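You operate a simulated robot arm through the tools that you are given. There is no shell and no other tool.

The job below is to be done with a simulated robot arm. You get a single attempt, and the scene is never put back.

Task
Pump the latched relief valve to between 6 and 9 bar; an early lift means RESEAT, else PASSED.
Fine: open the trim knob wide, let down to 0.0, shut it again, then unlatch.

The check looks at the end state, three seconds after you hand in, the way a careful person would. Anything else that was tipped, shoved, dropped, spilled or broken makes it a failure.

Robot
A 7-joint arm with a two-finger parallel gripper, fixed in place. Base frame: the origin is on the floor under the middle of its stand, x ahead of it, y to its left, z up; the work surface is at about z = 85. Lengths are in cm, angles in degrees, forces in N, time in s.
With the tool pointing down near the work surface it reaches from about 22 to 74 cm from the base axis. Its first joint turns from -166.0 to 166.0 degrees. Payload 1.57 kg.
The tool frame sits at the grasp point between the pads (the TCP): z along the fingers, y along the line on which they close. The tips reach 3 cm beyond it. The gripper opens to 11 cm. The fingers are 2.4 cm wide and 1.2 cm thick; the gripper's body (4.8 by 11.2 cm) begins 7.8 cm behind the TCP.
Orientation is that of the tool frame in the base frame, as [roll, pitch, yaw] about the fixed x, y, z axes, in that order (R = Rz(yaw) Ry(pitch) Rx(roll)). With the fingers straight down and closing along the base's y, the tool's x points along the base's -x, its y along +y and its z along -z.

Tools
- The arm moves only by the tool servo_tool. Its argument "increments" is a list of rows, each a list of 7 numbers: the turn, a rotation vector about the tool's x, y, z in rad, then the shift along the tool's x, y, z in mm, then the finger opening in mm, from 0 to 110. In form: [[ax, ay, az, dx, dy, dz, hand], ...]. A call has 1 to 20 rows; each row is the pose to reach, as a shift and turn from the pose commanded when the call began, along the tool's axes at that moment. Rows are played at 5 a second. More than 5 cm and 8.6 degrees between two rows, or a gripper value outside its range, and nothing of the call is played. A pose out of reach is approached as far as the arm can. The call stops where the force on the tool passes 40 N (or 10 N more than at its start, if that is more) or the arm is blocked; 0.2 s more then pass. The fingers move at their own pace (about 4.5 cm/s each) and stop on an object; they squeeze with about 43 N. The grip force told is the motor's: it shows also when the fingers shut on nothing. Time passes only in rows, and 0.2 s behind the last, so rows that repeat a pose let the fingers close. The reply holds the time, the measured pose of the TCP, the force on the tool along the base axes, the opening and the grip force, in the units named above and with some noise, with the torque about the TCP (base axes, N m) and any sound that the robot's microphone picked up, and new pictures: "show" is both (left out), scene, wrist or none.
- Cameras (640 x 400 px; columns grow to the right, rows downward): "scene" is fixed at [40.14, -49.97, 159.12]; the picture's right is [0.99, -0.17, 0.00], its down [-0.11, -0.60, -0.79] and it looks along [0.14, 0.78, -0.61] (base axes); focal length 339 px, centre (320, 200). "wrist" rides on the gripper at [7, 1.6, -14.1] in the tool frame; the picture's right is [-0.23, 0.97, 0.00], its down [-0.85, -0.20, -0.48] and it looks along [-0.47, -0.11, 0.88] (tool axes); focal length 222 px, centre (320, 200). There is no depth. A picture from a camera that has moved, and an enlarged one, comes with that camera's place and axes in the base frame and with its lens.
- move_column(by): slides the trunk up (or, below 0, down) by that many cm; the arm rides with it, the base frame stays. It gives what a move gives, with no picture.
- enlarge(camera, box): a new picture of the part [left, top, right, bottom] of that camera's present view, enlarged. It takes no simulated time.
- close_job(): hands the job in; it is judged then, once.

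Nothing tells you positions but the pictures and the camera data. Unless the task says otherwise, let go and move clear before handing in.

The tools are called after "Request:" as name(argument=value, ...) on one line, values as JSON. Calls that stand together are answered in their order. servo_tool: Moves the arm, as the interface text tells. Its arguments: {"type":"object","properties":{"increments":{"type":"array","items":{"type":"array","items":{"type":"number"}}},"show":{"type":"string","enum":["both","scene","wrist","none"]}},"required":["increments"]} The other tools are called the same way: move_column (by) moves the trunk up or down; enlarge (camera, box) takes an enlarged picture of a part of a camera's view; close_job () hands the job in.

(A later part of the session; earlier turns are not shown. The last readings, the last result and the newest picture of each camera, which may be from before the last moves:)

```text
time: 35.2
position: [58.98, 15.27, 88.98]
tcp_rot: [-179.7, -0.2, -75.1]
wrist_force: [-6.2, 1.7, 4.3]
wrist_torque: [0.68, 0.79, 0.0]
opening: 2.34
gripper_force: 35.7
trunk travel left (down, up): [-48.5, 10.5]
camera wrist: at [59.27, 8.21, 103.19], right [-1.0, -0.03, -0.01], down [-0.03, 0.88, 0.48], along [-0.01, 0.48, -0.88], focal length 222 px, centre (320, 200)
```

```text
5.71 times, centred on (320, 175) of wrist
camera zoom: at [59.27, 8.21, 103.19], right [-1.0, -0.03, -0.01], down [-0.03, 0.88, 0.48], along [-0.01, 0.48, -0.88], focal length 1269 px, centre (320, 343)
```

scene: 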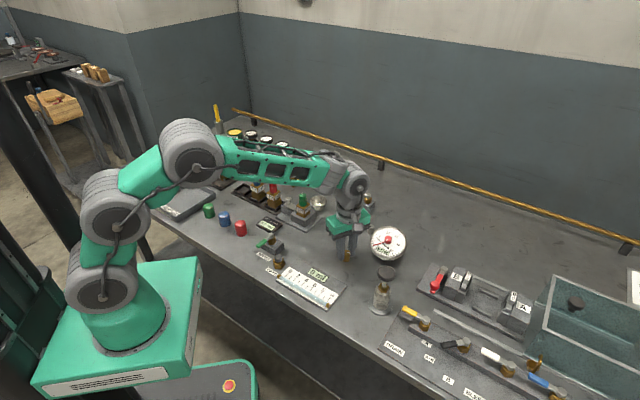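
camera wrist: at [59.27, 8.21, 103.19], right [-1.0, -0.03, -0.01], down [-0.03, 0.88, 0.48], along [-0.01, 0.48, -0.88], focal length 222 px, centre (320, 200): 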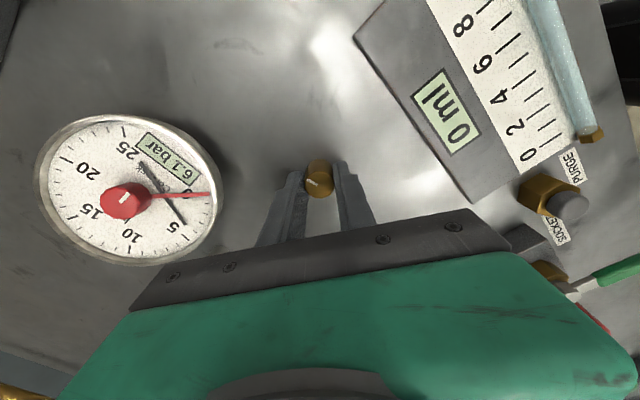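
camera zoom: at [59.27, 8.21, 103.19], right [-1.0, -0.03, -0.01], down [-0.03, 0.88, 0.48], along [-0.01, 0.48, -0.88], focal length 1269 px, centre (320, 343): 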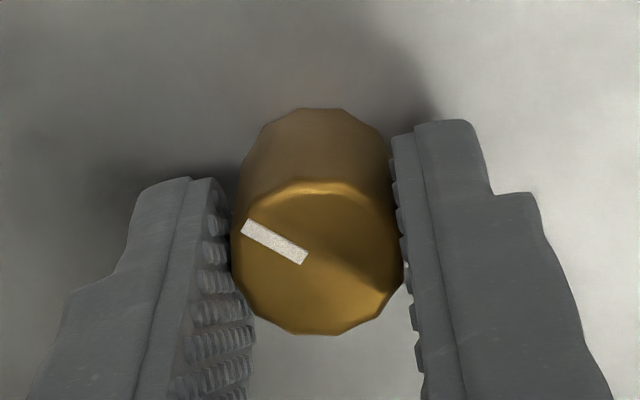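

6.1 bar at about 105° open, still no stop. Continuing to turn it wide open.

Request:
servo_tool(increments=[[0, 0, -0.14, -0.2, 0.7, 0, 18], [0, 0, -0.28, -0.2, 0.7, 0, 18], [0, 0, -0.42, -0.2, 0.7, 0, 18], [0, 0, -0.56, -0.2, 0.7, 0, 18], [0, 0, -0.7, -0.2, 0.7, 0, 18]])

Request:
enlarge(camera="scene", box=[330, 220, 430, 320])

Request:
enlarge(camera="wrist", box=[270, 140, 370, 210])

```text
time: 36.4
position: [58.98, 15.25, 88.89]
tcp_rot: [-179.9, -0.1, -35.1]
wrist_force: [-7.1, -4.3, 1.4]
wrist_torque: [0.02, 0.82, -0.02]
opening: 2.36
gripper_force: 36.6
trunk travel left (down, up): [-48.5, 10.5]
camera wrist: at [63.75, 9.99, 103.21], right [-0.74, -0.67, 0.0], down [-0.59, 0.65, 0.48], along [-0.31, 0.36, -0.88], focal length 222 px, centre (320, 200)
```

scene: 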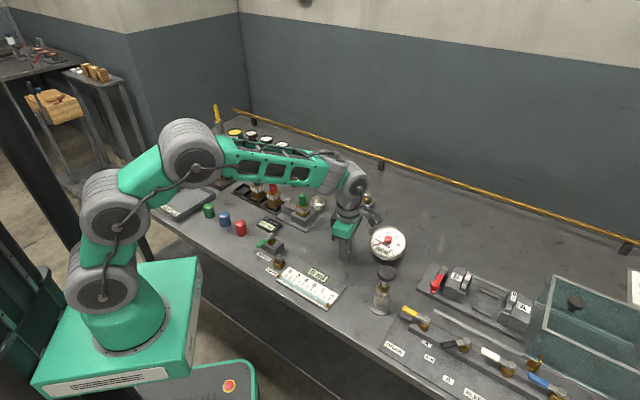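
wrist: 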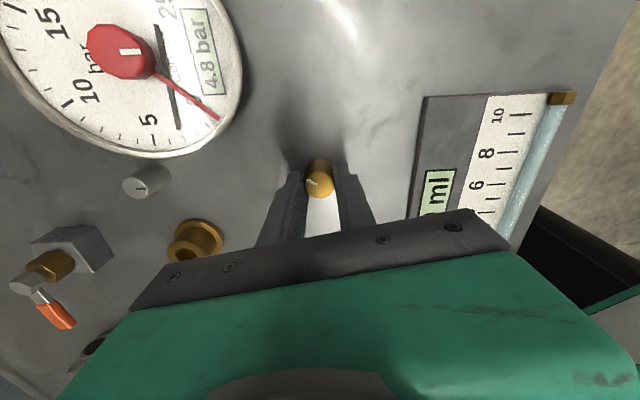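

```text
4.00 times, centred on (380, 270) of scene
camera zoom: at [40.14, -49.97, 159.12], right [0.99, -0.17, 0.0], down [-0.11, -0.6, -0.79], along [0.14, 0.78, -0.61], focal length 1356 px, centre (80, -80)
```

zoom: 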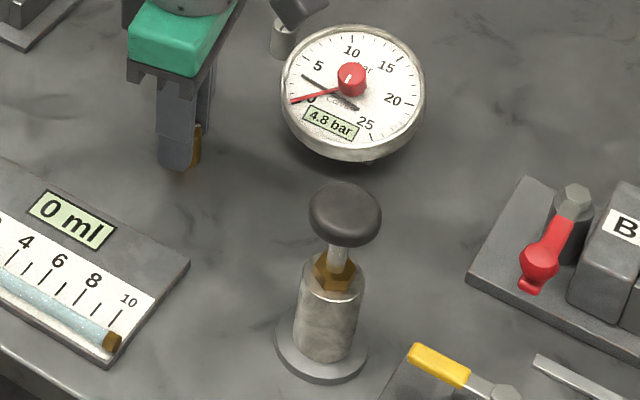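

```text
5.71 times, centred on (320, 175) of wrist
camera zoom: at [63.75, 9.99, 103.21], right [-0.74, -0.67, 0.0], down [-0.59, 0.65, 0.48], along [-0.31, 0.36, -0.88], focal length 1269 px, centre (320, 343)
```

zoom: 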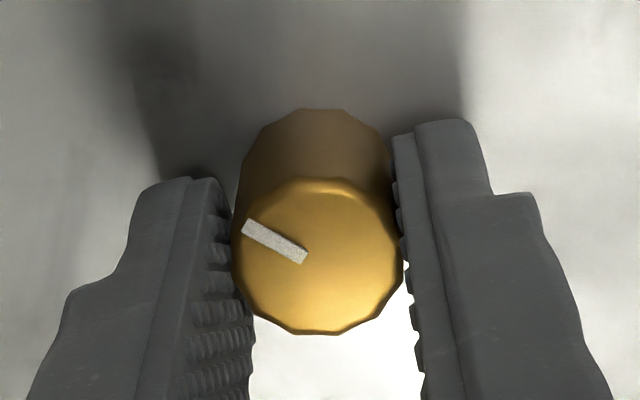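

4.8 bar at about 145° open. Continuing toward the stop, watching the torque.

Request:
servo_tool(increments=[[0, 0, -0.14, -0.3, 0.7, 0, 18], [0, 0, -0.28, -0.3, 0.7, 0, 18], [0, 0, -0.42, -0.3, 0.7, 0, 18], [0, 0, -0.56, -0.3, 0.7, 0, 18]])

Request:
enlarge(camera="scene", box=[330, 220, 430, 320])

Request:
enlarge(camera="wrist", box=[270, 140, 370, 210])

```text
time: 37.4
position: [58.96, 15.15, 88.94]
tcp_rot: [-179.9, -0.3, -2.9]
wrist_force: [-7.6, -7.6, -3.2]
wrist_torque: [-0.2, 0.12, -0.03]
opening: 2.33
gripper_force: 35.7
trunk travel left (down, up): [-48.5, 10.5]
camera wrist: at [65.83, 13.28, 103.22], right [-0.28, -0.96, 0.0], down [-0.85, 0.24, 0.47], along [-0.46, 0.13, -0.88], focal length 222 px, centre (320, 200)
```

scene: 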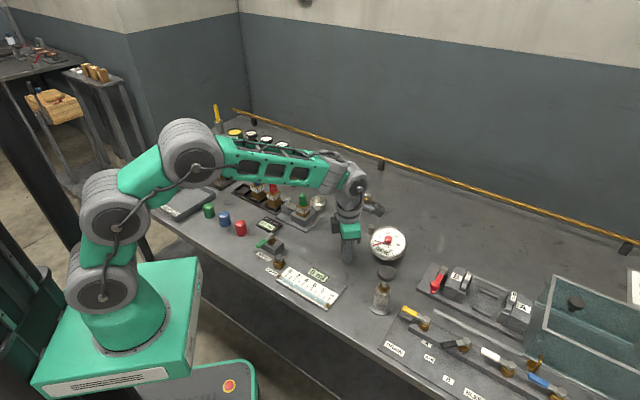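
wrist: 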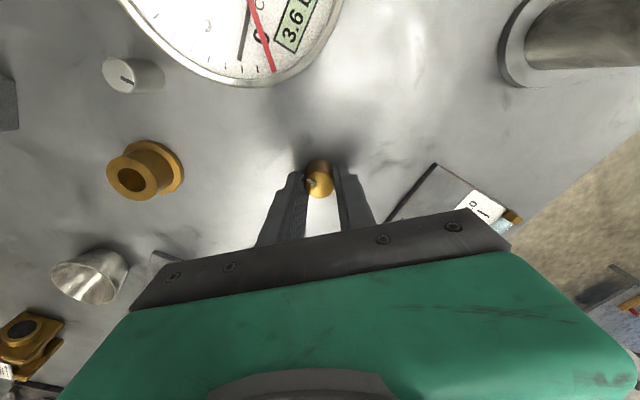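

```text
4.00 times, centred on (380, 270) of scene
camera zoom: at [40.14, -49.97, 159.12], right [0.99, -0.17, 0.0], down [-0.11, -0.6, -0.79], along [0.14, 0.78, -0.61], focal length 1356 px, centre (80, -80)
```

zoom: 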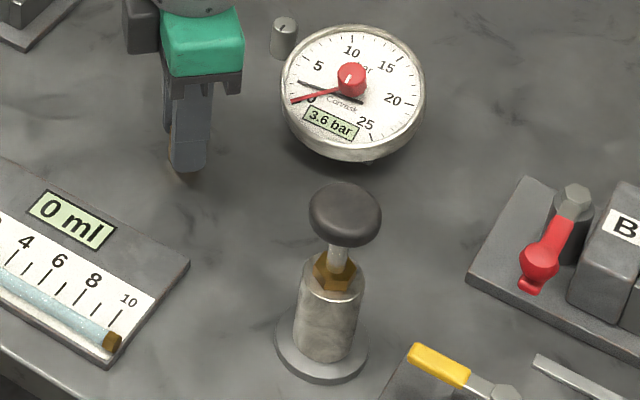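

```text
5.71 times, centred on (320, 175) of wrist
camera zoom: at [65.83, 13.28, 103.22], right [-0.28, -0.96, 0.0], down [-0.85, 0.24, 0.47], along [-0.46, 0.13, -0.88], focal length 1269 px, centre (320, 343)
```

zoom: 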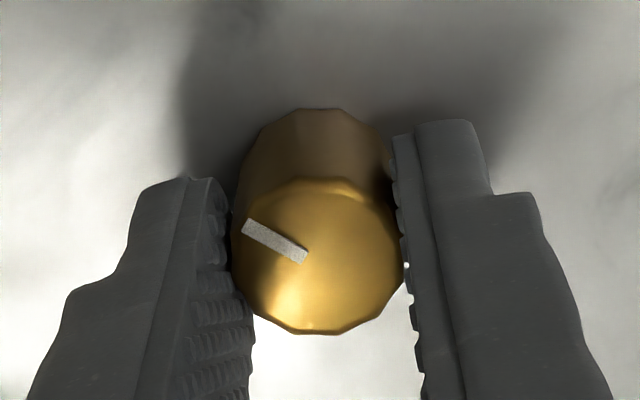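

3.6 bar at about 178° open and still turning freely. Continuing.

Request:
servo_tool(increments=[[0, 0, -0.14, -0.8, 0.8, 0, 18], [0, 0, -0.28, -0.8, 0.8, 0, 18], [0, 0, -0.42, -0.8, 0.8, 0, 18], [0, 0, -0.56, -0.8, 0.8, 0, 18]])

Request:
enlarge(camera="scene", box=[330, 220, 430, 320])

Request:
enlarge(camera="wrist", box=[270, 140, 370, 210])

```text
time: 38.5
position: [55.12, 15.68, 88.18]
tcp_rot: [-175.4, 10.2, 24.4]
wrist_force: [-12.1, -1.0, 14.1]
wrist_torque: [-0.17, 0.27, -0.16]
opening: 1.33
gripper_force: 0.1
out of reach, approached as far as the arm can: row 2, 3, 4
trunk travel left (down, up): [-48.5, 10.5]
stopped in row 4: the force on the tool passed its limit at 93 N (the readings are from after the stop); the commanded pose is now the measured one
camera wrist: at [64.76, 17.09, 100.85], right [0.18, -0.98, -0.04], down [-0.75, -0.17, 0.64], along [-0.63, -0.09, -0.77], focal length 222 px, centre (320, 200)
```

scene: 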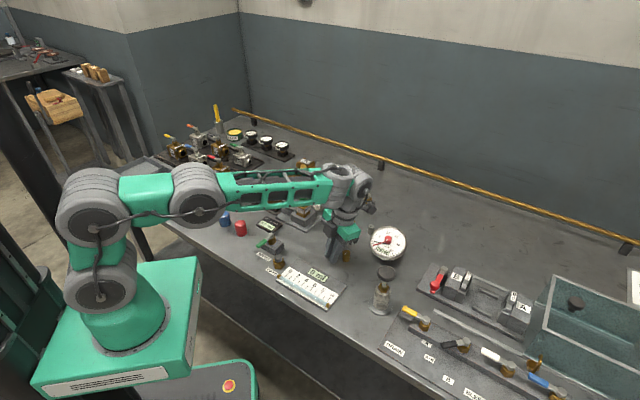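
wrist: 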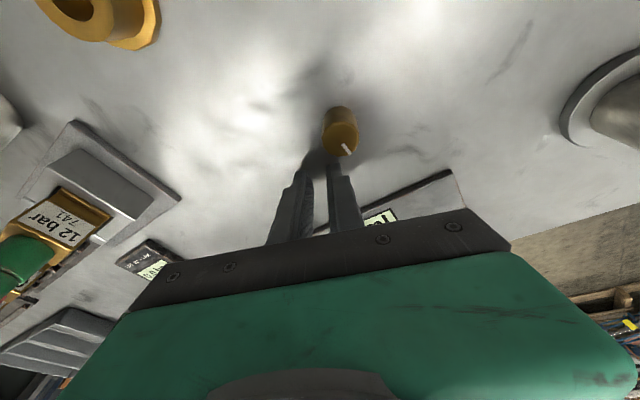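

```text
4.00 times, centred on (380, 270) of scene
camera zoom: at [40.14, -49.97, 159.12], right [0.99, -0.17, 0.0], down [-0.11, -0.6, -0.79], along [0.14, 0.78, -0.61], focal length 1356 px, centre (80, -80)
```

zoom: 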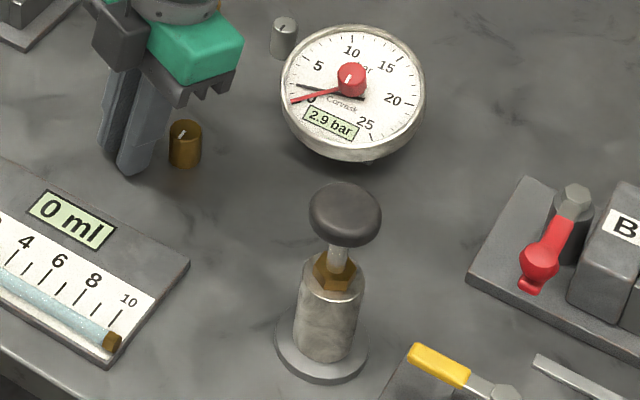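

```text
5.71 times, centred on (320, 175) of wrist
camera zoom: at [64.76, 17.09, 100.85], right [0.18, -0.98, -0.04], down [-0.75, -0.17, 0.64], along [-0.63, -0.09, -0.77], focal length 1269 px, centre (320, 343)
```

zoom: 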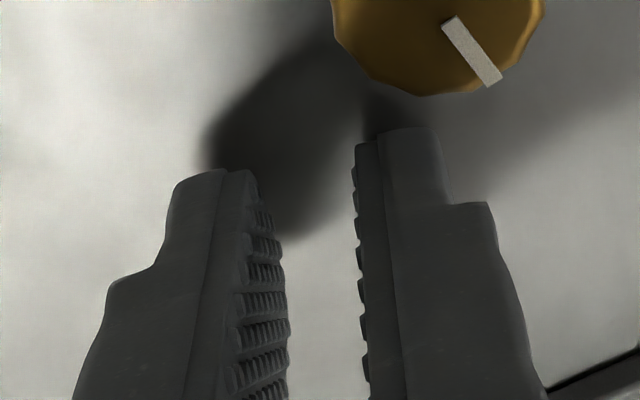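

The wrist ran into a joint limit and slipped off the knob, ending tilted with the tips close to the bench. Nothing looks knocked over. I'll lift straight up, then check the knob's mark and the pressure.

Request:
servo_tool(increments=[[0, 0, 0, -3.5, -1.6, -19.6, 20], [0, 0, 0, -7, -3.2, -39, 20], [0, 0, 0, -12.4, -5.5, -69, 20], [0, 0, 0, -17.7, -7.9, -98, 20]])

Request:
enlarge(camera="scene", box=[330, 220, 430, 320])

Request:
enlarge(camera="scene", box=[331, 242, 363, 268])

```text
time: 39.5
position: [55.09, 15.67, 97.9]
tcp_rot: [-175.2, 10.1, 24.3]
wrist_force: [-0.1, 0.7, 0.5]
wrist_torque: [-0.01, 0.0, -0.03]
opening: 1.98
gripper_force: 0.0
trunk travel left (down, up): [-48.5, 10.5]
camera wrist: at [64.91, 17.01, 110.49], right [0.18, -0.98, -0.04], down [-0.75, -0.17, 0.64], along [-0.63, -0.09, -0.77], focal length 222 px, centre (320, 200)
```

scene: 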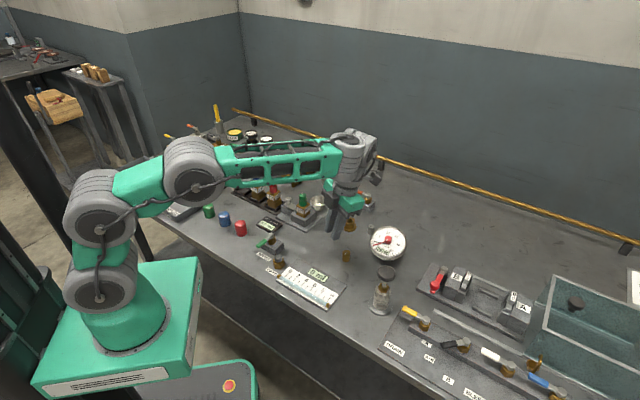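
wrist: 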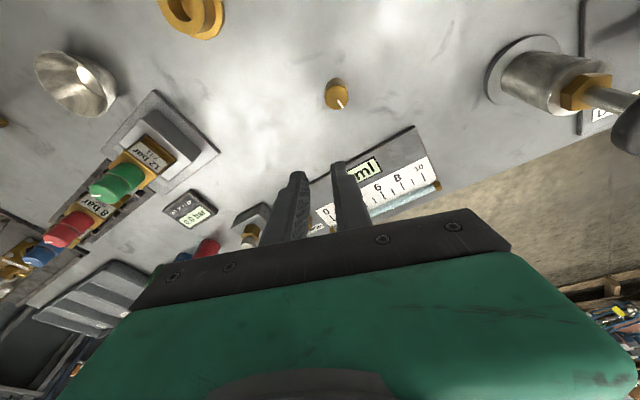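

```text
4.00 times, centred on (380, 270) of scene
camera zoom: at [40.14, -49.97, 159.12], right [0.99, -0.17, 0.0], down [-0.11, -0.6, -0.79], along [0.14, 0.78, -0.61], focal length 1356 px, centre (80, -80)
```

zoom: 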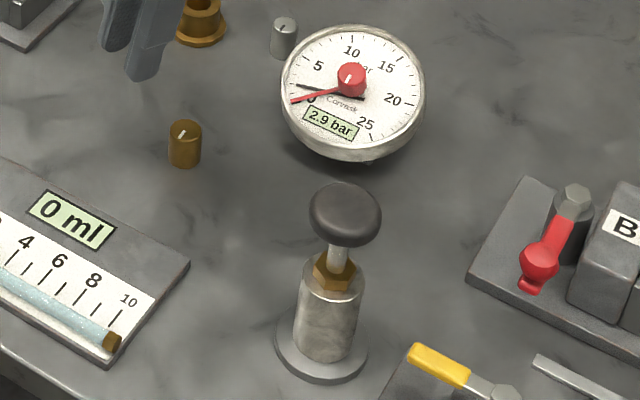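

```text
15.38 times, centred on (347, 255) of scene
camera zoom: at [40.14, -49.97, 159.12], right [0.99, -0.17, 0.0], down [-0.11, -0.6, -0.79], along [0.14, 0.78, -0.61], focal length 5216 px, centre (-95, -646)
```

zoom: 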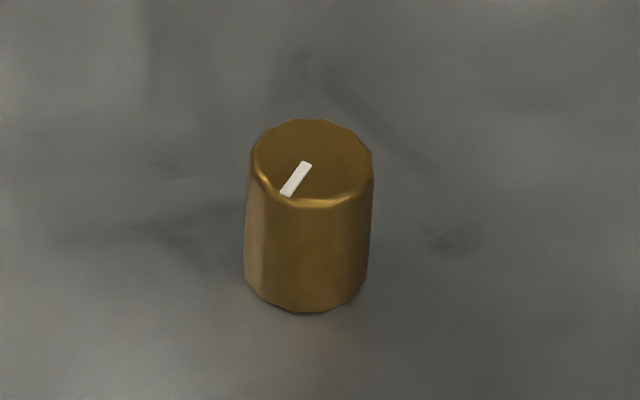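

The pressure is holding at 2.9 bar: as the fingers slipped off they spun the knob back to shut. I need to grip again with more wrist travel. First I unwind the wrist and straighten the tool.

Request:
servo_tool(increments=[[0, 0, 0.14, 0, 0, -10, 40], [0, 0, 0.28, 0, 0, -20, 40], [0, 0, 0.42, 0, 0, -30, 40], [0, 0, 0.56, 0, 0, -30, 40], [0, 0, 0.7, 0, 0, -30, 40]])

```text
time: 40.6
position: [55.77, 15.71, 100.92]
tcp_rot: [177.0, 10.7, -16.7]
wrist_force: [0.3, -0.2, -0.1]
wrist_torque: [-0.02, -0.03, -0.04]
opening: 3.99
gripper_force: 0.2
trunk travel left (down, up): [-48.5, 10.5]
camera wrist: at [64.69, 12.14, 113.69], right [-0.48, -0.87, 0.09], down [-0.66, 0.43, 0.62], along [-0.58, 0.24, -0.78], focal length 222 px, centre (320, 200)
```

scene: 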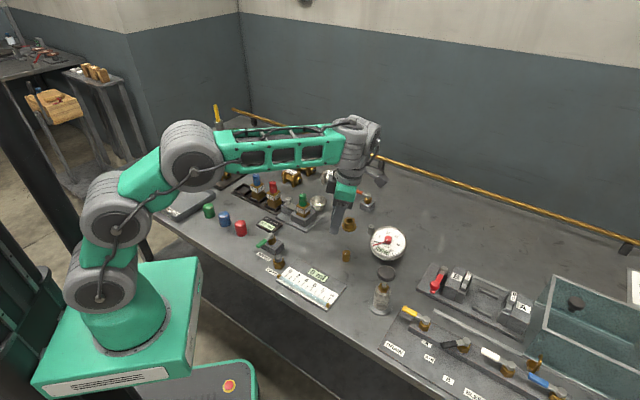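
wrist: 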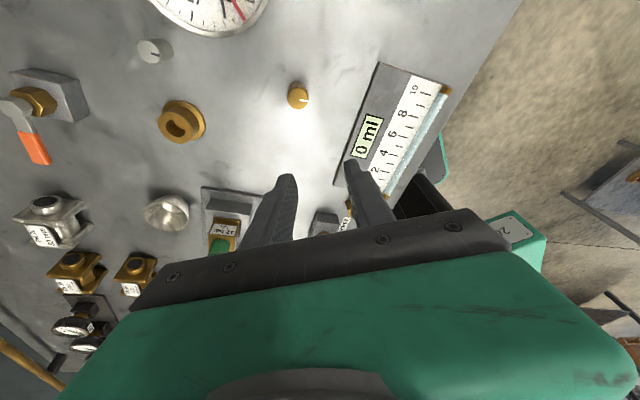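

The arm is back in its normal posture. Now I straighten the tool to vertical and raise it a little.

Request:
servo_tool(increments=[[0.026, 0.094, 0, 0, 0, -10, 40], [0.052, 0.188, 0, 0, 0, -20, 40], [0.052, 0.188, 0, 0, 0, -20, 40]], show="none")

```text
time: 41.5
position: [56.1, 15.52, 103.07]
tcp_rot: [-179.9, -0.1, -16.3]
wrist_force: [0.4, -0.8, 0.7]
wrist_torque: [0.03, 0.02, -0.02]
opening: 4.0
gripper_force: 0.0
trunk travel left (down, up): [-48.5, 10.5]
```

Tool is vertical at yaw -16°. Now I rotate the wrist clockwise in free air to gain travel for opening.

Request:
servo_tool(increments=[[0, 0, 0.14, 0, 0, 0, 40], [0, 0, 0.28, 0, 0, 0, 40], [0, 0, 0.42, 0, 0, 0, 40], [0, 0, 0.56, 0, 0, 0, 40], [0, 0, 0.7, 0, 0, 0, 40], [0, 0, 0.84, 0, 0, 0, 40], [0, 0, 0.98, 0, 0, 0, 40], [0, 0, 1.12, 0, 0, 0, 40], [0, 0, 1.26, 0, 0, 0, 40], [0, 0, 1.4, 0, 0, 0, 40], [0, 0, 1.54, 0, 0, 0, 40], [0, 0, 1.68, 0, 0, 0, 40], [0, 0, 1.82, 0, 0, 0, 40], [0, 0, 1.96, 0, 0, 0, 40], [0, 0, 2.1, 0, 0, 0, 40], [0, 0, 2.24, 0, 0, 0, 40], [0, 0, 2.38, 0, 0, 0, 40], [0, 0, 2.52, 0, 0, 0, 40], [0, 0, 2.66, 0, 0, 0, 40], [0, 0, 2.8, 0, 0, 0, 40]], show="none")

Request:
servo_tool(increments=[[0, 0, 0.14, 0, 0, 0, 40], [0, 0, 0.28, 0, 0, 0, 40], [0, 0, 0.42, 0, 0, 0, 40], [0, 0, 0.56, 0, 0, 0, 40], [0, 0, 0.7, 0, 0, 0, 40], [0, 0, 0.84, 0, 0, 0, 40], [0, 0, 0.98, 0, 0, 0, 40], [0, 0, 1.12, 0, 0, 0, 40], [0, 0, 1.26, 0, 0, 0, 40], [0, 0, 1.4, 0, 0, 0, 40]])

```text
time: 45.6
position: [56.12, 15.53, 102.96]
tcp_rot: [179.9, 0.1, -176.9]
wrist_force: [0.0, -0.3, 0.1]
wrist_torque: [0.02, 0.0, -0.03]
opening: 3.99
gripper_force: 0.0
trunk travel left (down, up): [-48.5, 10.5]
```

```text
time: 47.9
position: [56.13, 15.67, 102.89]
tcp_rot: [179.9, -0.1, 102.9]
wrist_force: [0.8, -0.2, 0.4]
wrist_torque: [0.0, 0.03, 0.01]
opening: 4.01
gripper_force: 0.1
trunk travel left (down, up): [-48.5, 10.5]
camera wrist: at [56.26, 22.83, 117.16], right [1.0, 0.0, 0.0], down [0.0, -0.88, 0.48], along [0.0, -0.48, -0.88], focal length 222 px, centre (320, 200)
```

scene: 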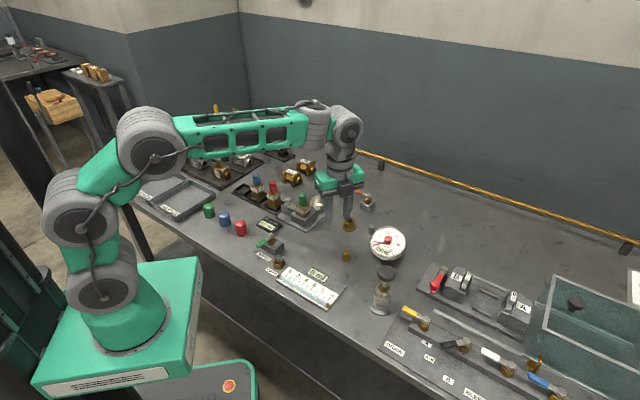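
wrist: 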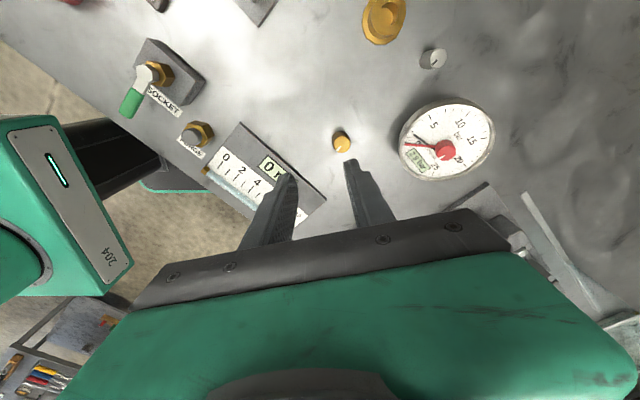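

Plenty of travel left; I rotate a further ~56° clockwise before going down on the knob.

Request:
servo_tool(increments=[[0, 0, 0.14, 0, 0, 0, 50], [0, 0, 0.28, 0, 0, 0, 50], [0, 0, 0.42, 0, 0, 0, 50], [0, 0, 0.56, 0, 0, 0, 50], [0, 0, 0.7, 0, 0, 0, 50], [0, 0, 0.84, 0, 0, 0, 50], [0, 0, 0.95, 0, 0, 0, 50]])

```text
time: 49.5
position: [56.15, 15.71, 103.08]
tcp_rot: [-180.0, -0.1, 48.5]
wrist_force: [-0.4, -0.3, -0.7]
wrist_torque: [0.01, -0.02, 0.01]
opening: 4.98
gripper_force: 0.0
trunk travel left (down, up): [-48.5, 10.5]
camera wrist: at [62.05, 19.82, 117.15], right [0.58, -0.82, 0.0], down [-0.72, -0.51, 0.48], along [-0.39, -0.28, -0.88], focal length 222 px, centre (320, 200)
```

scene: 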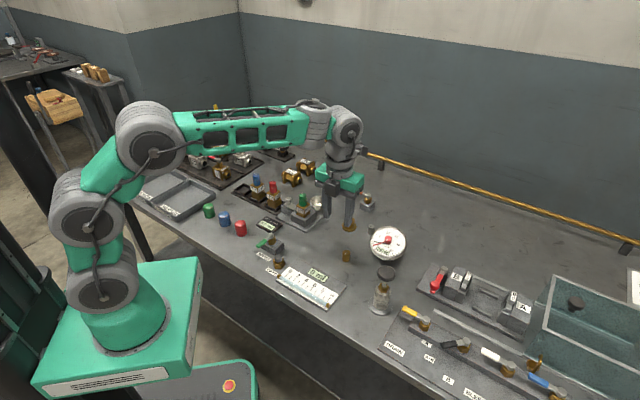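
wrist: 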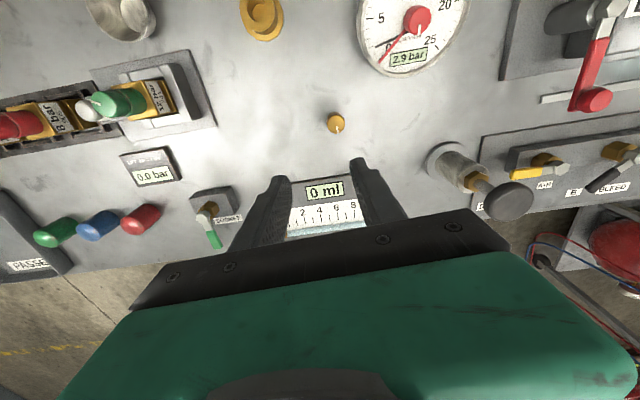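

Good view: the wrist is aligned with the bench and the gauge reads 2.9 bar. I move over the knob and descend.

Request:
servo_tool(increments=[[0, 0, 0, 15, 24.5, 0, 50], [0, 0, 0, 15, 24.5, 45, 50], [0, 0, 0, 15, 24.5, 90, 50], [0, 0, 0, 15, 24.5, 115, 50], [0, 0, 0, 15, 24.5, 130, 50]])

Request:
enlarge(camera="wrist", box=[240, 130, 400, 230])

```text
time: 50.6
position: [59.02, 15.13, 89.99]
tcp_rot: [-179.9, -0.1, 48.6]
wrist_force: [-0.2, 0.1, 0.2]
wrist_torque: [0.04, 0.0, -0.04]
opening: 5.03
gripper_force: 0.0
trunk travel left (down, up): [-48.5, 10.5]
camera wrist: at [64.88, 19.32, 104.25], right [0.58, -0.81, 0.0], down [-0.72, -0.51, 0.48], along [-0.39, -0.28, -0.88], focal length 222 px, centre (320, 200)
```

scene: 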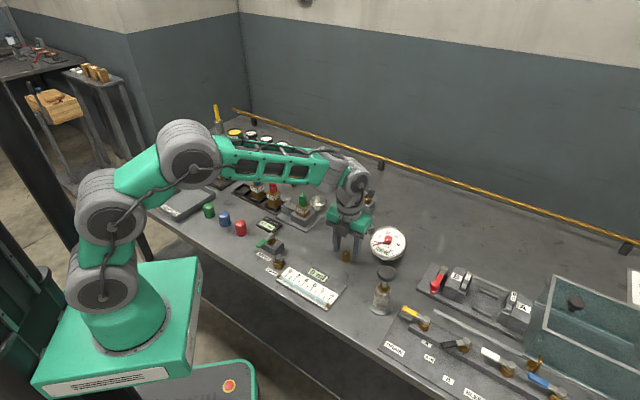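
wrist: 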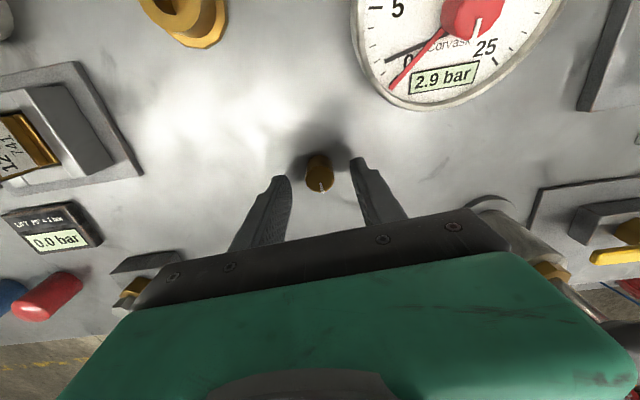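

```text
4.00 times, centred on (320, 180) of wrist
camera zoom: at [64.88, 19.32, 104.25], right [0.58, -0.81, 0.0], down [-0.72, -0.51, 0.48], along [-0.39, -0.28, -0.88], focal length 888 px, centre (320, 280)
```

zoom: 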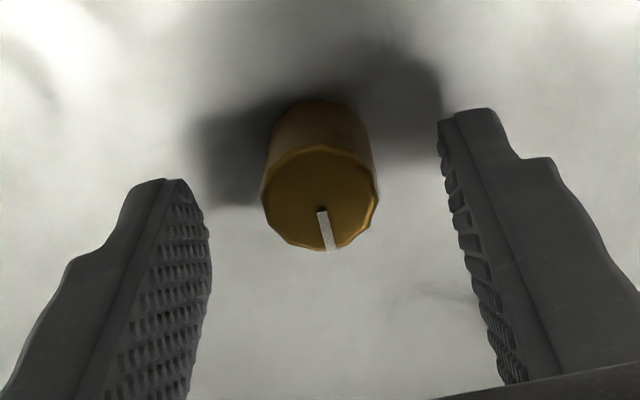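

The knob is centred between the pads and both displays are visible in this view. I lower the last centimetre and close.

Request:
servo_tool(increments=[[0, 0, 0, 0, 0, 6, 50], [0, 0, 0, 0, 0, 10.5, 50], [0, 0, 0, 0, 0, 10.5, 35], [0, 0, 0, 0, 0, 10.5, 18], [0, 0, 0, 0, 0, 10.5, 18], [0, 0, 0, 0, 0, 10.5, 18]], show="wrist")

```text
time: 52.0
position: [58.9, 15.13, 88.91]
tcp_rot: [179.9, -0.1, 48.7]
wrist_force: [0.7, -0.4, -0.6]
wrist_torque: [0.03, -0.13, 0.02]
opening: 2.33
gripper_force: 34.2
trunk travel left (down, up): [-48.5, 10.5]
camera wrist: at [64.89, 19.31, 103.14], right [0.58, -0.81, 0.0], down [-0.72, -0.51, 0.48], along [-0.39, -0.28, -0.88], focal length 222 px, centre (320, 200)
```

wrist: 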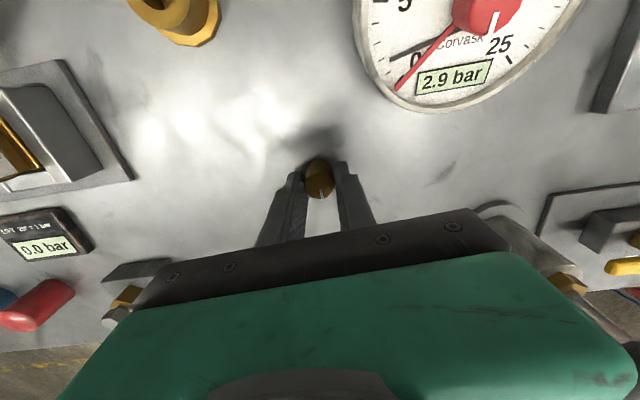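

Well centred with almost no side force. Turning counter-clockwise to open.

Request:
servo_tool(increments=[[0, 0, -0.14, 0, 0, 0, 18], [0, 0, -0.28, 0, 0, 0, 18], [0, 0, -0.42, 0, 0, 0, 18], [0, 0, -0.56, 0, 0, 0, 18], [0, 0, -0.7, 0, 0, 0, 18], [0, 0, -0.84, 0, 0, 0, 18], [0, 0, -0.98, 0, 0, 0, 18], [0, 0, -1.12, 0, 0, 0, 18]])

Request:
enlarge(camera="scene", box=[330, 220, 430, 320])

Request:
enlarge(camera="wrist", box=[270, 140, 370, 210])

```text
time: 53.9
position: [59.12, 15.13, 88.88]
tcp_rot: [179.9, -0.2, 112.9]
wrist_force: [5.8, -7.2, 1.1]
wrist_torque: [0.04, -0.08, -0.04]
opening: 2.34
gripper_force: 35.0
trunk travel left (down, up): [-48.5, 10.5]
camera wrist: at [57.96, 22.18, 103.14], right [0.99, 0.17, 0.0], down [0.15, -0.87, 0.48], along [0.08, -0.47, -0.88], focal length 222 px, centre (320, 200)
```

scene: 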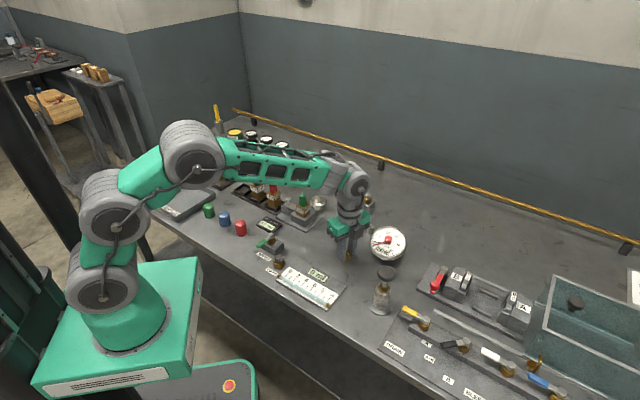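
wrist: 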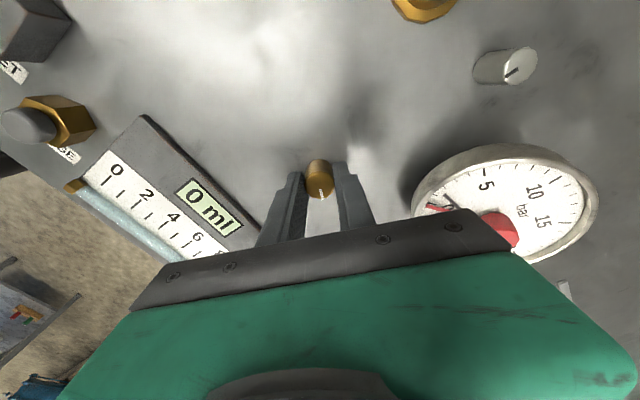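

```text
4.00 times, centred on (380, 270) of scene
camera zoom: at [40.14, -49.97, 159.12], right [0.99, -0.17, 0.0], down [-0.11, -0.6, -0.79], along [0.14, 0.78, -0.61], focal length 1356 px, centre (80, -80)
```

zoom: 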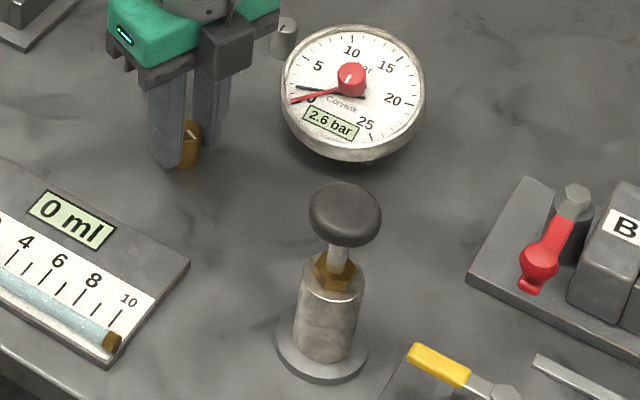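

```text
5.71 times, centred on (320, 175) of wrist
camera zoom: at [57.96, 22.18, 103.14], right [0.99, 0.17, 0.0], down [0.15, -0.87, 0.48], along [0.08, -0.47, -0.88], focal length 1269 px, centre (320, 343)
```

zoom: 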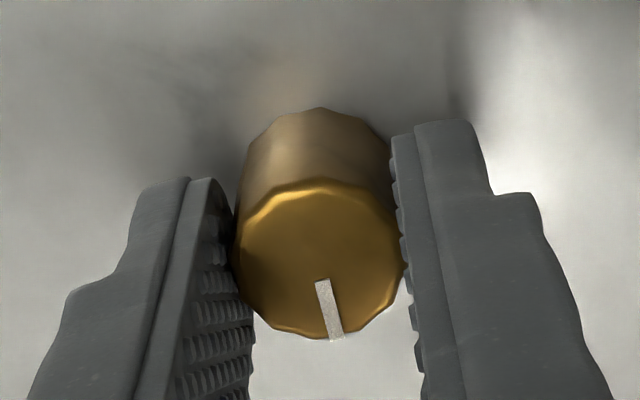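

2.6 bar and dropping at 64° open. Continuing to open wide.

Request:
servo_tool(increments=[[0, 0, -0.14, -0.8, 0.3, 0, 18], [0, 0, -0.28, -0.8, 0.3, 0, 18], [0, 0, -0.42, -0.8, 0.3, 0, 18], [0, 0, -0.56, -0.8, 0.3, 0, 18], [0, 0, -0.7, -0.8, 0.3, 0, 18], [0, 0, -0.84, -0.8, 0.3, 0, 18], [0, 0, -0.98, -0.8, 0.3, 0, 18], [0, 0, -1.12, -0.8, 0.3, 0, 18]])

Request:
enlarge(camera="scene", box=[330, 220, 430, 320])

Request:
enlarge(camera="wrist", box=[270, 140, 370, 210])

```text
time: 55.6
position: [59.08, 15.14, 89.0]
tcp_rot: [179.9, 0.0, 177.2]
wrist_force: [12.3, 5.0, 3.6]
wrist_torque: [0.2, 0.12, -0.03]
opening: 2.34
gripper_force: 35.9
trunk travel left (down, up): [-48.5, 10.5]
camera wrist: at [52.34, 17.2, 103.12], right [0.27, 0.96, 0.0], down [0.84, -0.24, 0.48], along [0.46, -0.13, -0.88], focal length 222 px, centre (320, 200)
```

scene: 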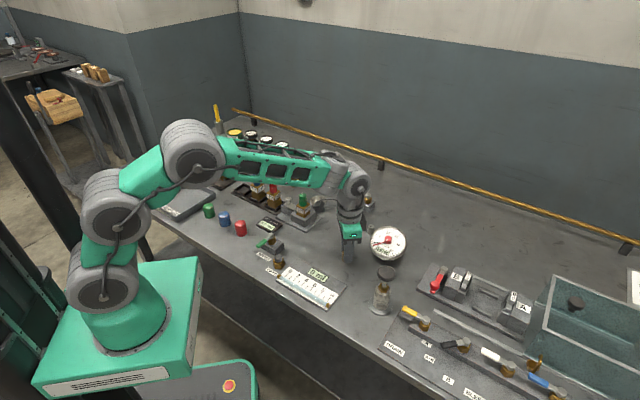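
wrist: 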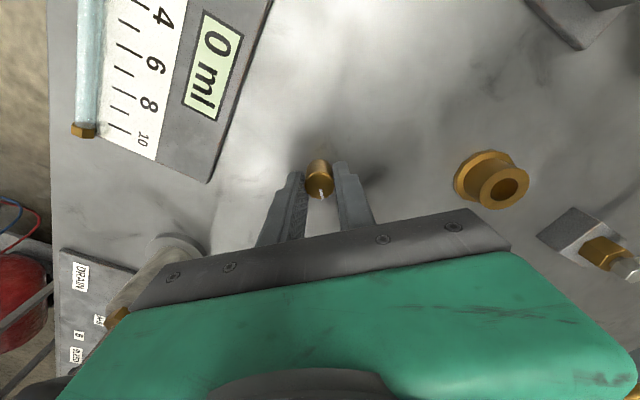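

```text
4.00 times, centred on (380, 270) of scene
camera zoom: at [40.14, -49.97, 159.12], right [0.99, -0.17, 0.0], down [-0.11, -0.6, -0.79], along [0.14, 0.78, -0.61], focal length 1356 px, centre (80, -80)
```

zoom: 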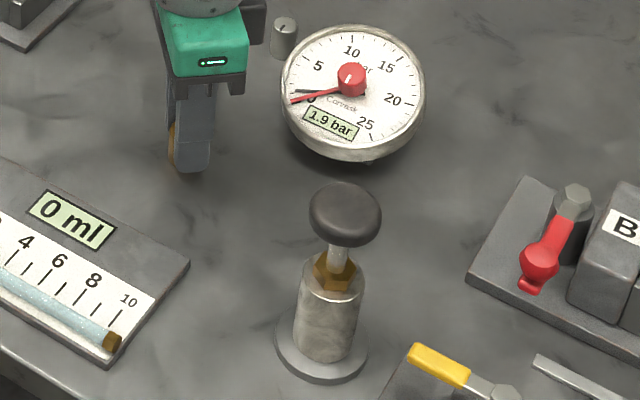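

```text
5.71 times, centred on (320, 175) of wrist
camera zoom: at [52.34, 17.2, 103.12], right [0.27, 0.96, 0.0], down [0.84, -0.24, 0.48], along [0.46, -0.13, -0.88], focal length 1269 px, centre (320, 343)
```

zoom: 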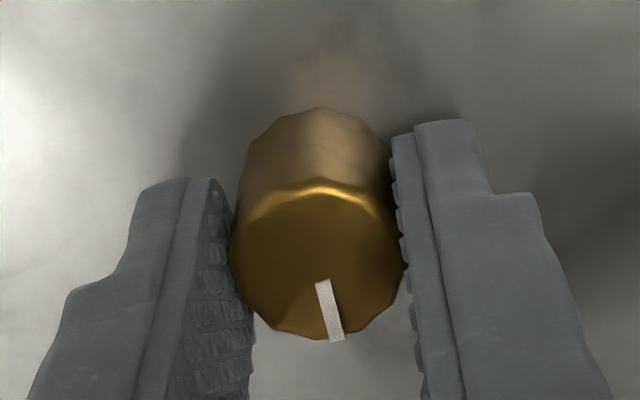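

1.9 bar at 128° open. Continuing, with a small correction for side force.

Request:
servo_tool(increments=[[0, 0, -0.14, -0.9, 0.4, 0, 18], [0, 0, -0.28, -0.9, 0.4, 0, 18], [0, 0, -0.42, -0.9, 0.4, 0, 18], [0, 0, -0.56, -0.9, 0.4, 0, 18], [0, 0, -0.7, -0.9, 0.4, 0, 18], [0, 0, -0.84, -0.9, 0.4, 0, 18], [0, 0, -0.98, -0.9, 0.4, 0, 18], [0, 0, -1.12, -0.9, 0.4, 0, 18]])

Request:
enlarge(camera="scene", box=[330, 220, 430, 320])

Request:
enlarge(camera="wrist", box=[270, 140, 370, 210])

```text
time: 57.5
position: [58.97, 15.04, 88.82]
tcp_rot: [179.9, 0.0, -118.8]
wrist_force: [-2.9, 4.3, 9.1]
wrist_torque: [0.0, 0.13, -0.36]
opening: 2.35
gripper_force: 35.2
trunk travel left (down, up): [-48.5, 10.5]
camera wrist: at [54.31, 9.78, 103.1], right [-0.74, 0.67, 0.0], down [0.59, 0.65, 0.48], along [0.32, 0.36, -0.88], focal length 222 px, centre (320, 200)
```

scene: 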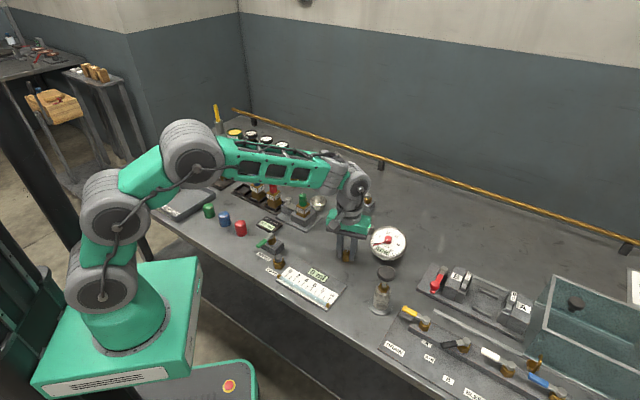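
wrist: 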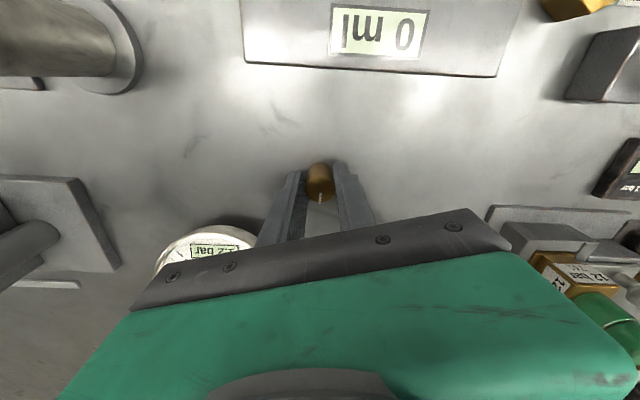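

```text
4.00 times, centred on (380, 270) of scene
camera zoom: at [40.14, -49.97, 159.12], right [0.99, -0.17, 0.0], down [-0.11, -0.6, -0.79], along [0.14, 0.78, -0.61], focal length 1356 px, centre (80, -80)
```

zoom: 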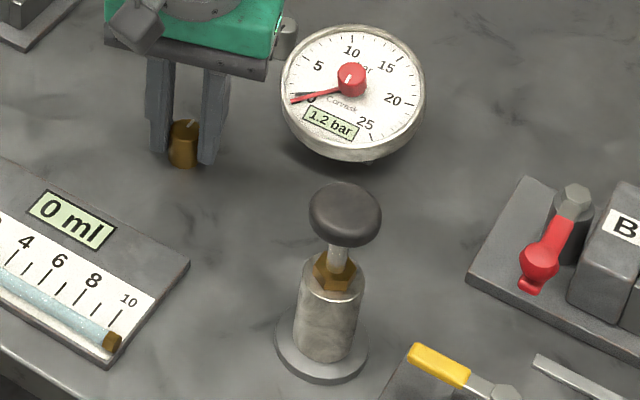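

```text
5.71 times, centred on (320, 175) of wrist
camera zoom: at [54.31, 9.78, 103.1], right [-0.74, 0.67, 0.0], down [0.59, 0.65, 0.48], along [0.32, 0.36, -0.88], focal length 1269 px, centre (320, 343)
```

zoom: 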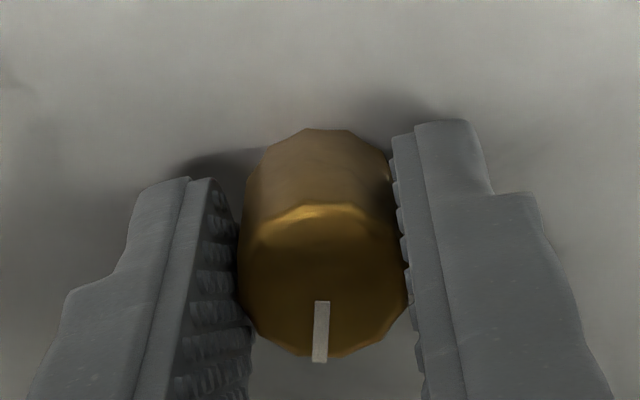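

The knob has met its open stop (twist torque rises and the mark slips slightly in the grip), so it is wide open at about 180°. I hold here and let the pressure drain.

Request:
servo_tool(increments=[[0, 0, 0.05, 0, 0, 0, 18], [0, 0, 0.05, 0, 0, 0, 18], [0, 0, 0.05, 0, 0, 0, 18], [0, 0, 0.05, 0, 0, 0, 18], [0, 0, 0.05, 0, 0, 0, 18], [0, 0, 0.05, 0, 0, 0, 18], [0, 0, 0.05, 0, 0, 0, 18], [0, 0, 0.05, 0, 0, 0, 18], [0, 0, 0.05, 0, 0, 0, 18], [0, 0, 0.05, 0, 0, 0, 18], [0, 0, 0.05, 0, 0, 0, 18], [0, 0, 0.05, 0, 0, 0, 18], [0, 0, 0.05, 0, 0, 0, 18], [0, 0, 0.05, 0, 0, 0, 18], [0, 0, 0.05, 0, 0, 0, 18], [0, 0, 0.05, 0, 0, 0, 18], [0, 0, 0.05, 0, 0, 0, 18], [0, 0, 0.05, 0, 0, 0, 18], [0, 0, 0.05, 0, 0, 0, 18], [0, 0, 0.05, 0, 0, 0, 18]], show="scene")

Request:
enlarge(camera="scene", box=[330, 220, 430, 320])

Request:
enlarge(camera="wrist", box=[270, 140, 370, 210])

```text
time: 61.6
position: [59.06, 15.04, 88.86]
tcp_rot: [179.8, 0.0, -121.7]
wrist_force: [-19.1, -6.9, -9.0]
wrist_torque: [-0.19, 0.55, 0.0]
opening: 2.34
gripper_force: 36.1
trunk travel left (down, up): [-48.5, 10.5]
```

scene: 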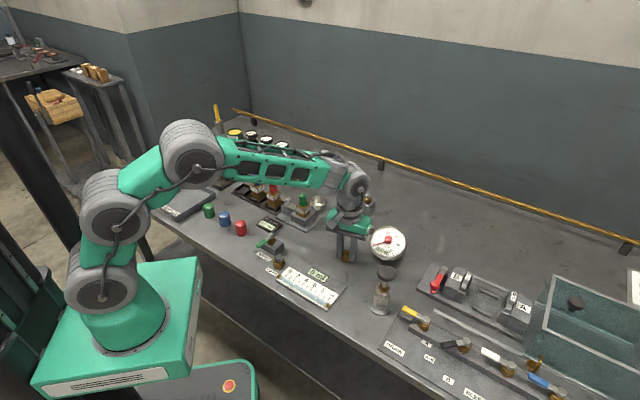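

```text
4.00 times, centred on (380, 270) of scene
camera zoom: at [40.14, -49.97, 159.12], right [0.99, -0.17, 0.0], down [-0.11, -0.6, -0.79], along [0.14, 0.78, -0.61], focal length 1356 px, centre (80, -80)
```

zoom: 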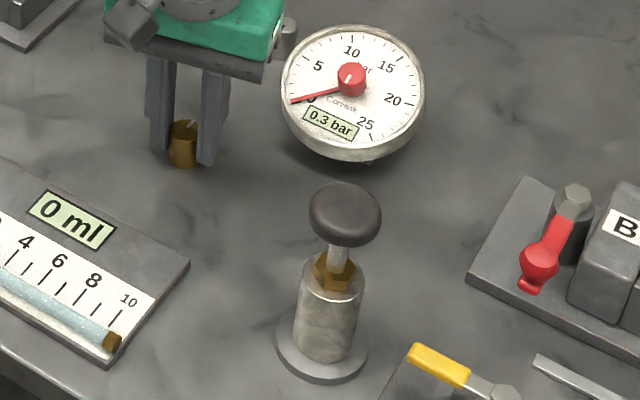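

```text
5.71 times, centred on (320, 175) of wrist
camera zoom: at [54.03, 10.02, 103.09], right [-0.71, 0.71, 0.0], down [0.62, 0.62, 0.48], along [0.34, 0.34, -0.88], focal length 1269 px, centre (320, 343)
```

zoom: 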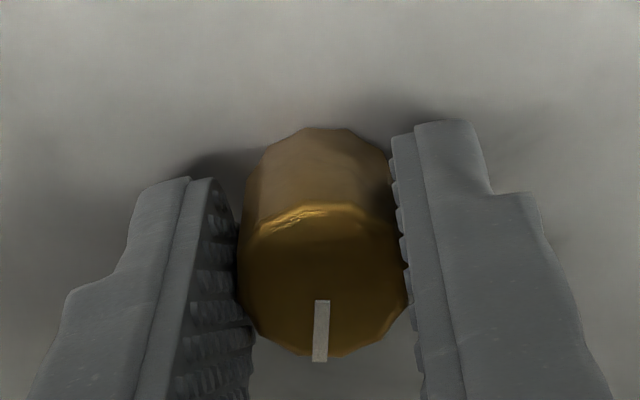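

0.3 bar and falling. I wait longer, easing off the side force.

Request:
servo_tool(increments=[[0, 0, 0, 0.9, 0.6, 0, 18], [0, 0, 0, 0.9, 0.6, 0, 18], [0, 0, 0, 0.9, 0.6, 0, 18], [0, 0, 0, 0.9, 0.6, 0, 18], [0, 0, 0, 0.9, 0.6, 0, 18], [0, 0, 0, 0.9, 0.6, 0, 18], [0, 0, 0, 0.9, 0.6, 0, 18], [0, 0, 0, 0.9, 0.6, 0, 18], [0, 0, 0, 0.9, 0.6, 0, 18], [0, 0, 0, 0.9, 0.6, 0, 18], [0, 0, 0, 0.9, 0.6, 0, 18], [0, 0, 0, 0.9, 0.6, 0, 18], [0, 0, 0, 0.9, 0.6, 0, 18], [0, 0, 0, 0.9, 0.6, 0, 18], [0, 0, 0, 0.9, 0.6, 0, 18], [0, 0, 0, 0.9, 0.6, 0, 18], [0, 0, 0, 0.9, 0.6, 0, 18], [0, 0, 0, 0.9, 0.6, 0, 18], [0, 0, 0, 0.9, 0.6, 0, 18], [0, 0, 0, 0.9, 0.6, 0, 18]], show="none")

Request:
servo_tool(increments=[[0, 0, 0, 0, 0, 0, 18], [0, 0, 0, 0, 0, 0, 18], [0, 0, 0, 0, 0, 0, 18], [0, 0, 0, 0, 0, 0, 18], [0, 0, 0, 0, 0, 0, 18], [0, 0, 0, 0, 0, 0, 18], [0, 0, 0, 0, 0, 0, 18], [0, 0, 0, 0, 0, 0, 18], [0, 0, 0, 0, 0, 0, 18], [0, 0, 0, 0, 0, 0, 18], [0, 0, 0, 0, 0, 0, 18], [0, 0, 0, 0, 0, 0, 18], [0, 0, 0, 0, 0, 0, 18], [0, 0, 0, 0, 0, 0, 18], [0, 0, 0, 0, 0, 0, 18], [0, 0, 0, 0, 0, 0, 18], [0, 0, 0, 0, 0, 0, 18], [0, 0, 0, 0, 0, 0, 18], [0, 0, 0, 0, 0, 0, 18], [0, 0, 0, 0, 0, 0, 18]], show="scene")

Request:
enlarge(camera="scene", box=[330, 220, 430, 320])

```text
time: 65.8
position: [59.05, 15.12, 88.98]
tcp_rot: [180.0, 0.0, -121.7]
wrist_force: [-12.2, -0.4, -9.4]
wrist_torque: [-0.04, 0.39, 0.06]
opening: 2.33
gripper_force: 35.3
trunk travel left (down, up): [-48.5, 10.5]
```

```text
time: 70.0
position: [58.93, 15.09, 88.82]
tcp_rot: [180.0, 0.0, -121.7]
wrist_force: [-10.6, 0.8, -6.3]
wrist_torque: [-0.01, 0.31, 0.03]
opening: 2.36
gripper_force: 35.9
trunk travel left (down, up): [-48.5, 10.5]
```

scene: 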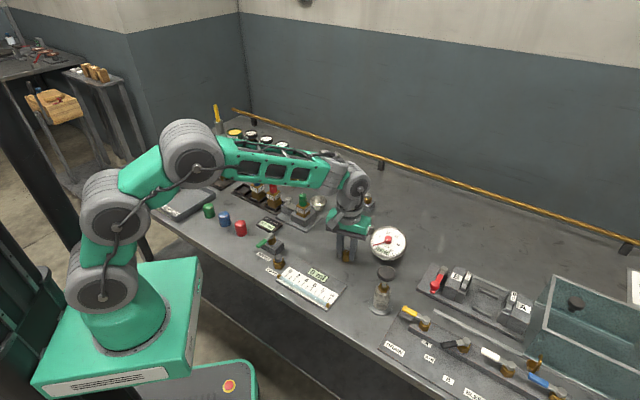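

```text
4.00 times, centred on (380, 270) of scene
camera zoom: at [40.14, -49.97, 159.12], right [0.99, -0.17, 0.0], down [-0.11, -0.6, -0.79], along [0.14, 0.78, -0.61], focal length 1356 px, centre (80, -80)
```

zoom: 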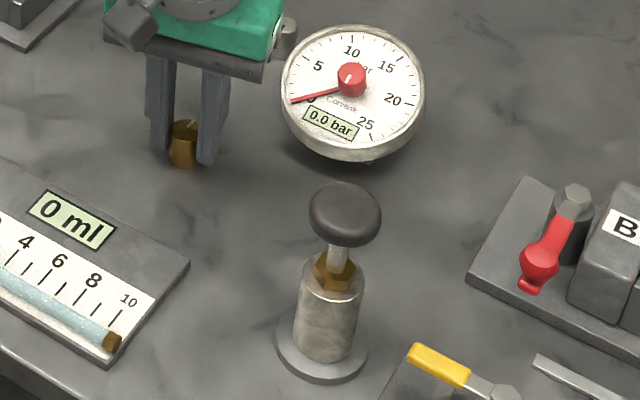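

0.0 bar with the knob wide open. Now I turn the knob clockwise back to shut.

Request:
servo_tool(increments=[[0, 0, 0.14, 0.4, 0.5, 0, 18], [0, 0, 0.28, 0.4, 0.5, 0, 18], [0, 0, 0.42, 0.4, 0.5, 0, 18], [0, 0, 0.56, 0.4, 0.5, 0, 18], [0, 0, 0.7, 0.4, 0.5, 0, 18], [0, 0, 0.84, 0.4, 0.5, 0, 18], [0, 0, 0.98, 0.4, 0.5, 0, 18], [0, 0, 1.12, 0.4, 0.5, 0, 18], [0, 0, 1.26, 0.4, 0.5, 0, 18], [0, 0, 1.4, 0.4, 0.5, 0, 18]], show="none")

Request:
enlarge(camera="wrist", box=[270, 140, 370, 210])

```text
time: 72.2
position: [58.93, 15.26, 88.91]
tcp_rot: [-180.0, 0.2, 158.1]
wrist_force: [-9.8, 11.8, -5.8]
wrist_torque: [0.37, 0.09, -0.01]
opening: 2.33
gripper_force: 36.3
trunk travel left (down, up): [-48.5, 10.5]
```

```text
5.71 times, centred on (320, 175) of wrist
camera zoom: at [53.14, 19.43, 103.11], right [0.58, 0.82, 0.0], down [0.72, -0.51, 0.48], along [0.39, -0.27, -0.88], focal length 1269 px, centre (320, 343)
```

zoom: 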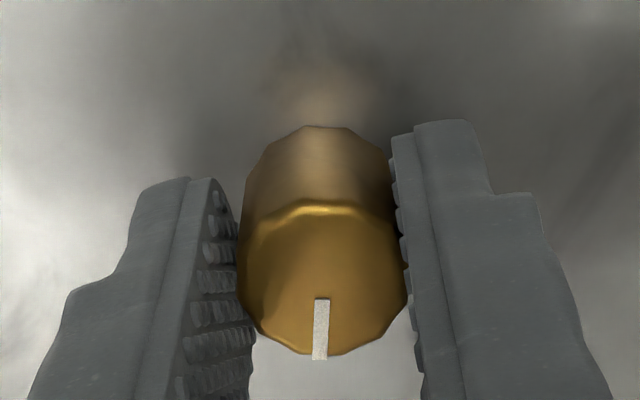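

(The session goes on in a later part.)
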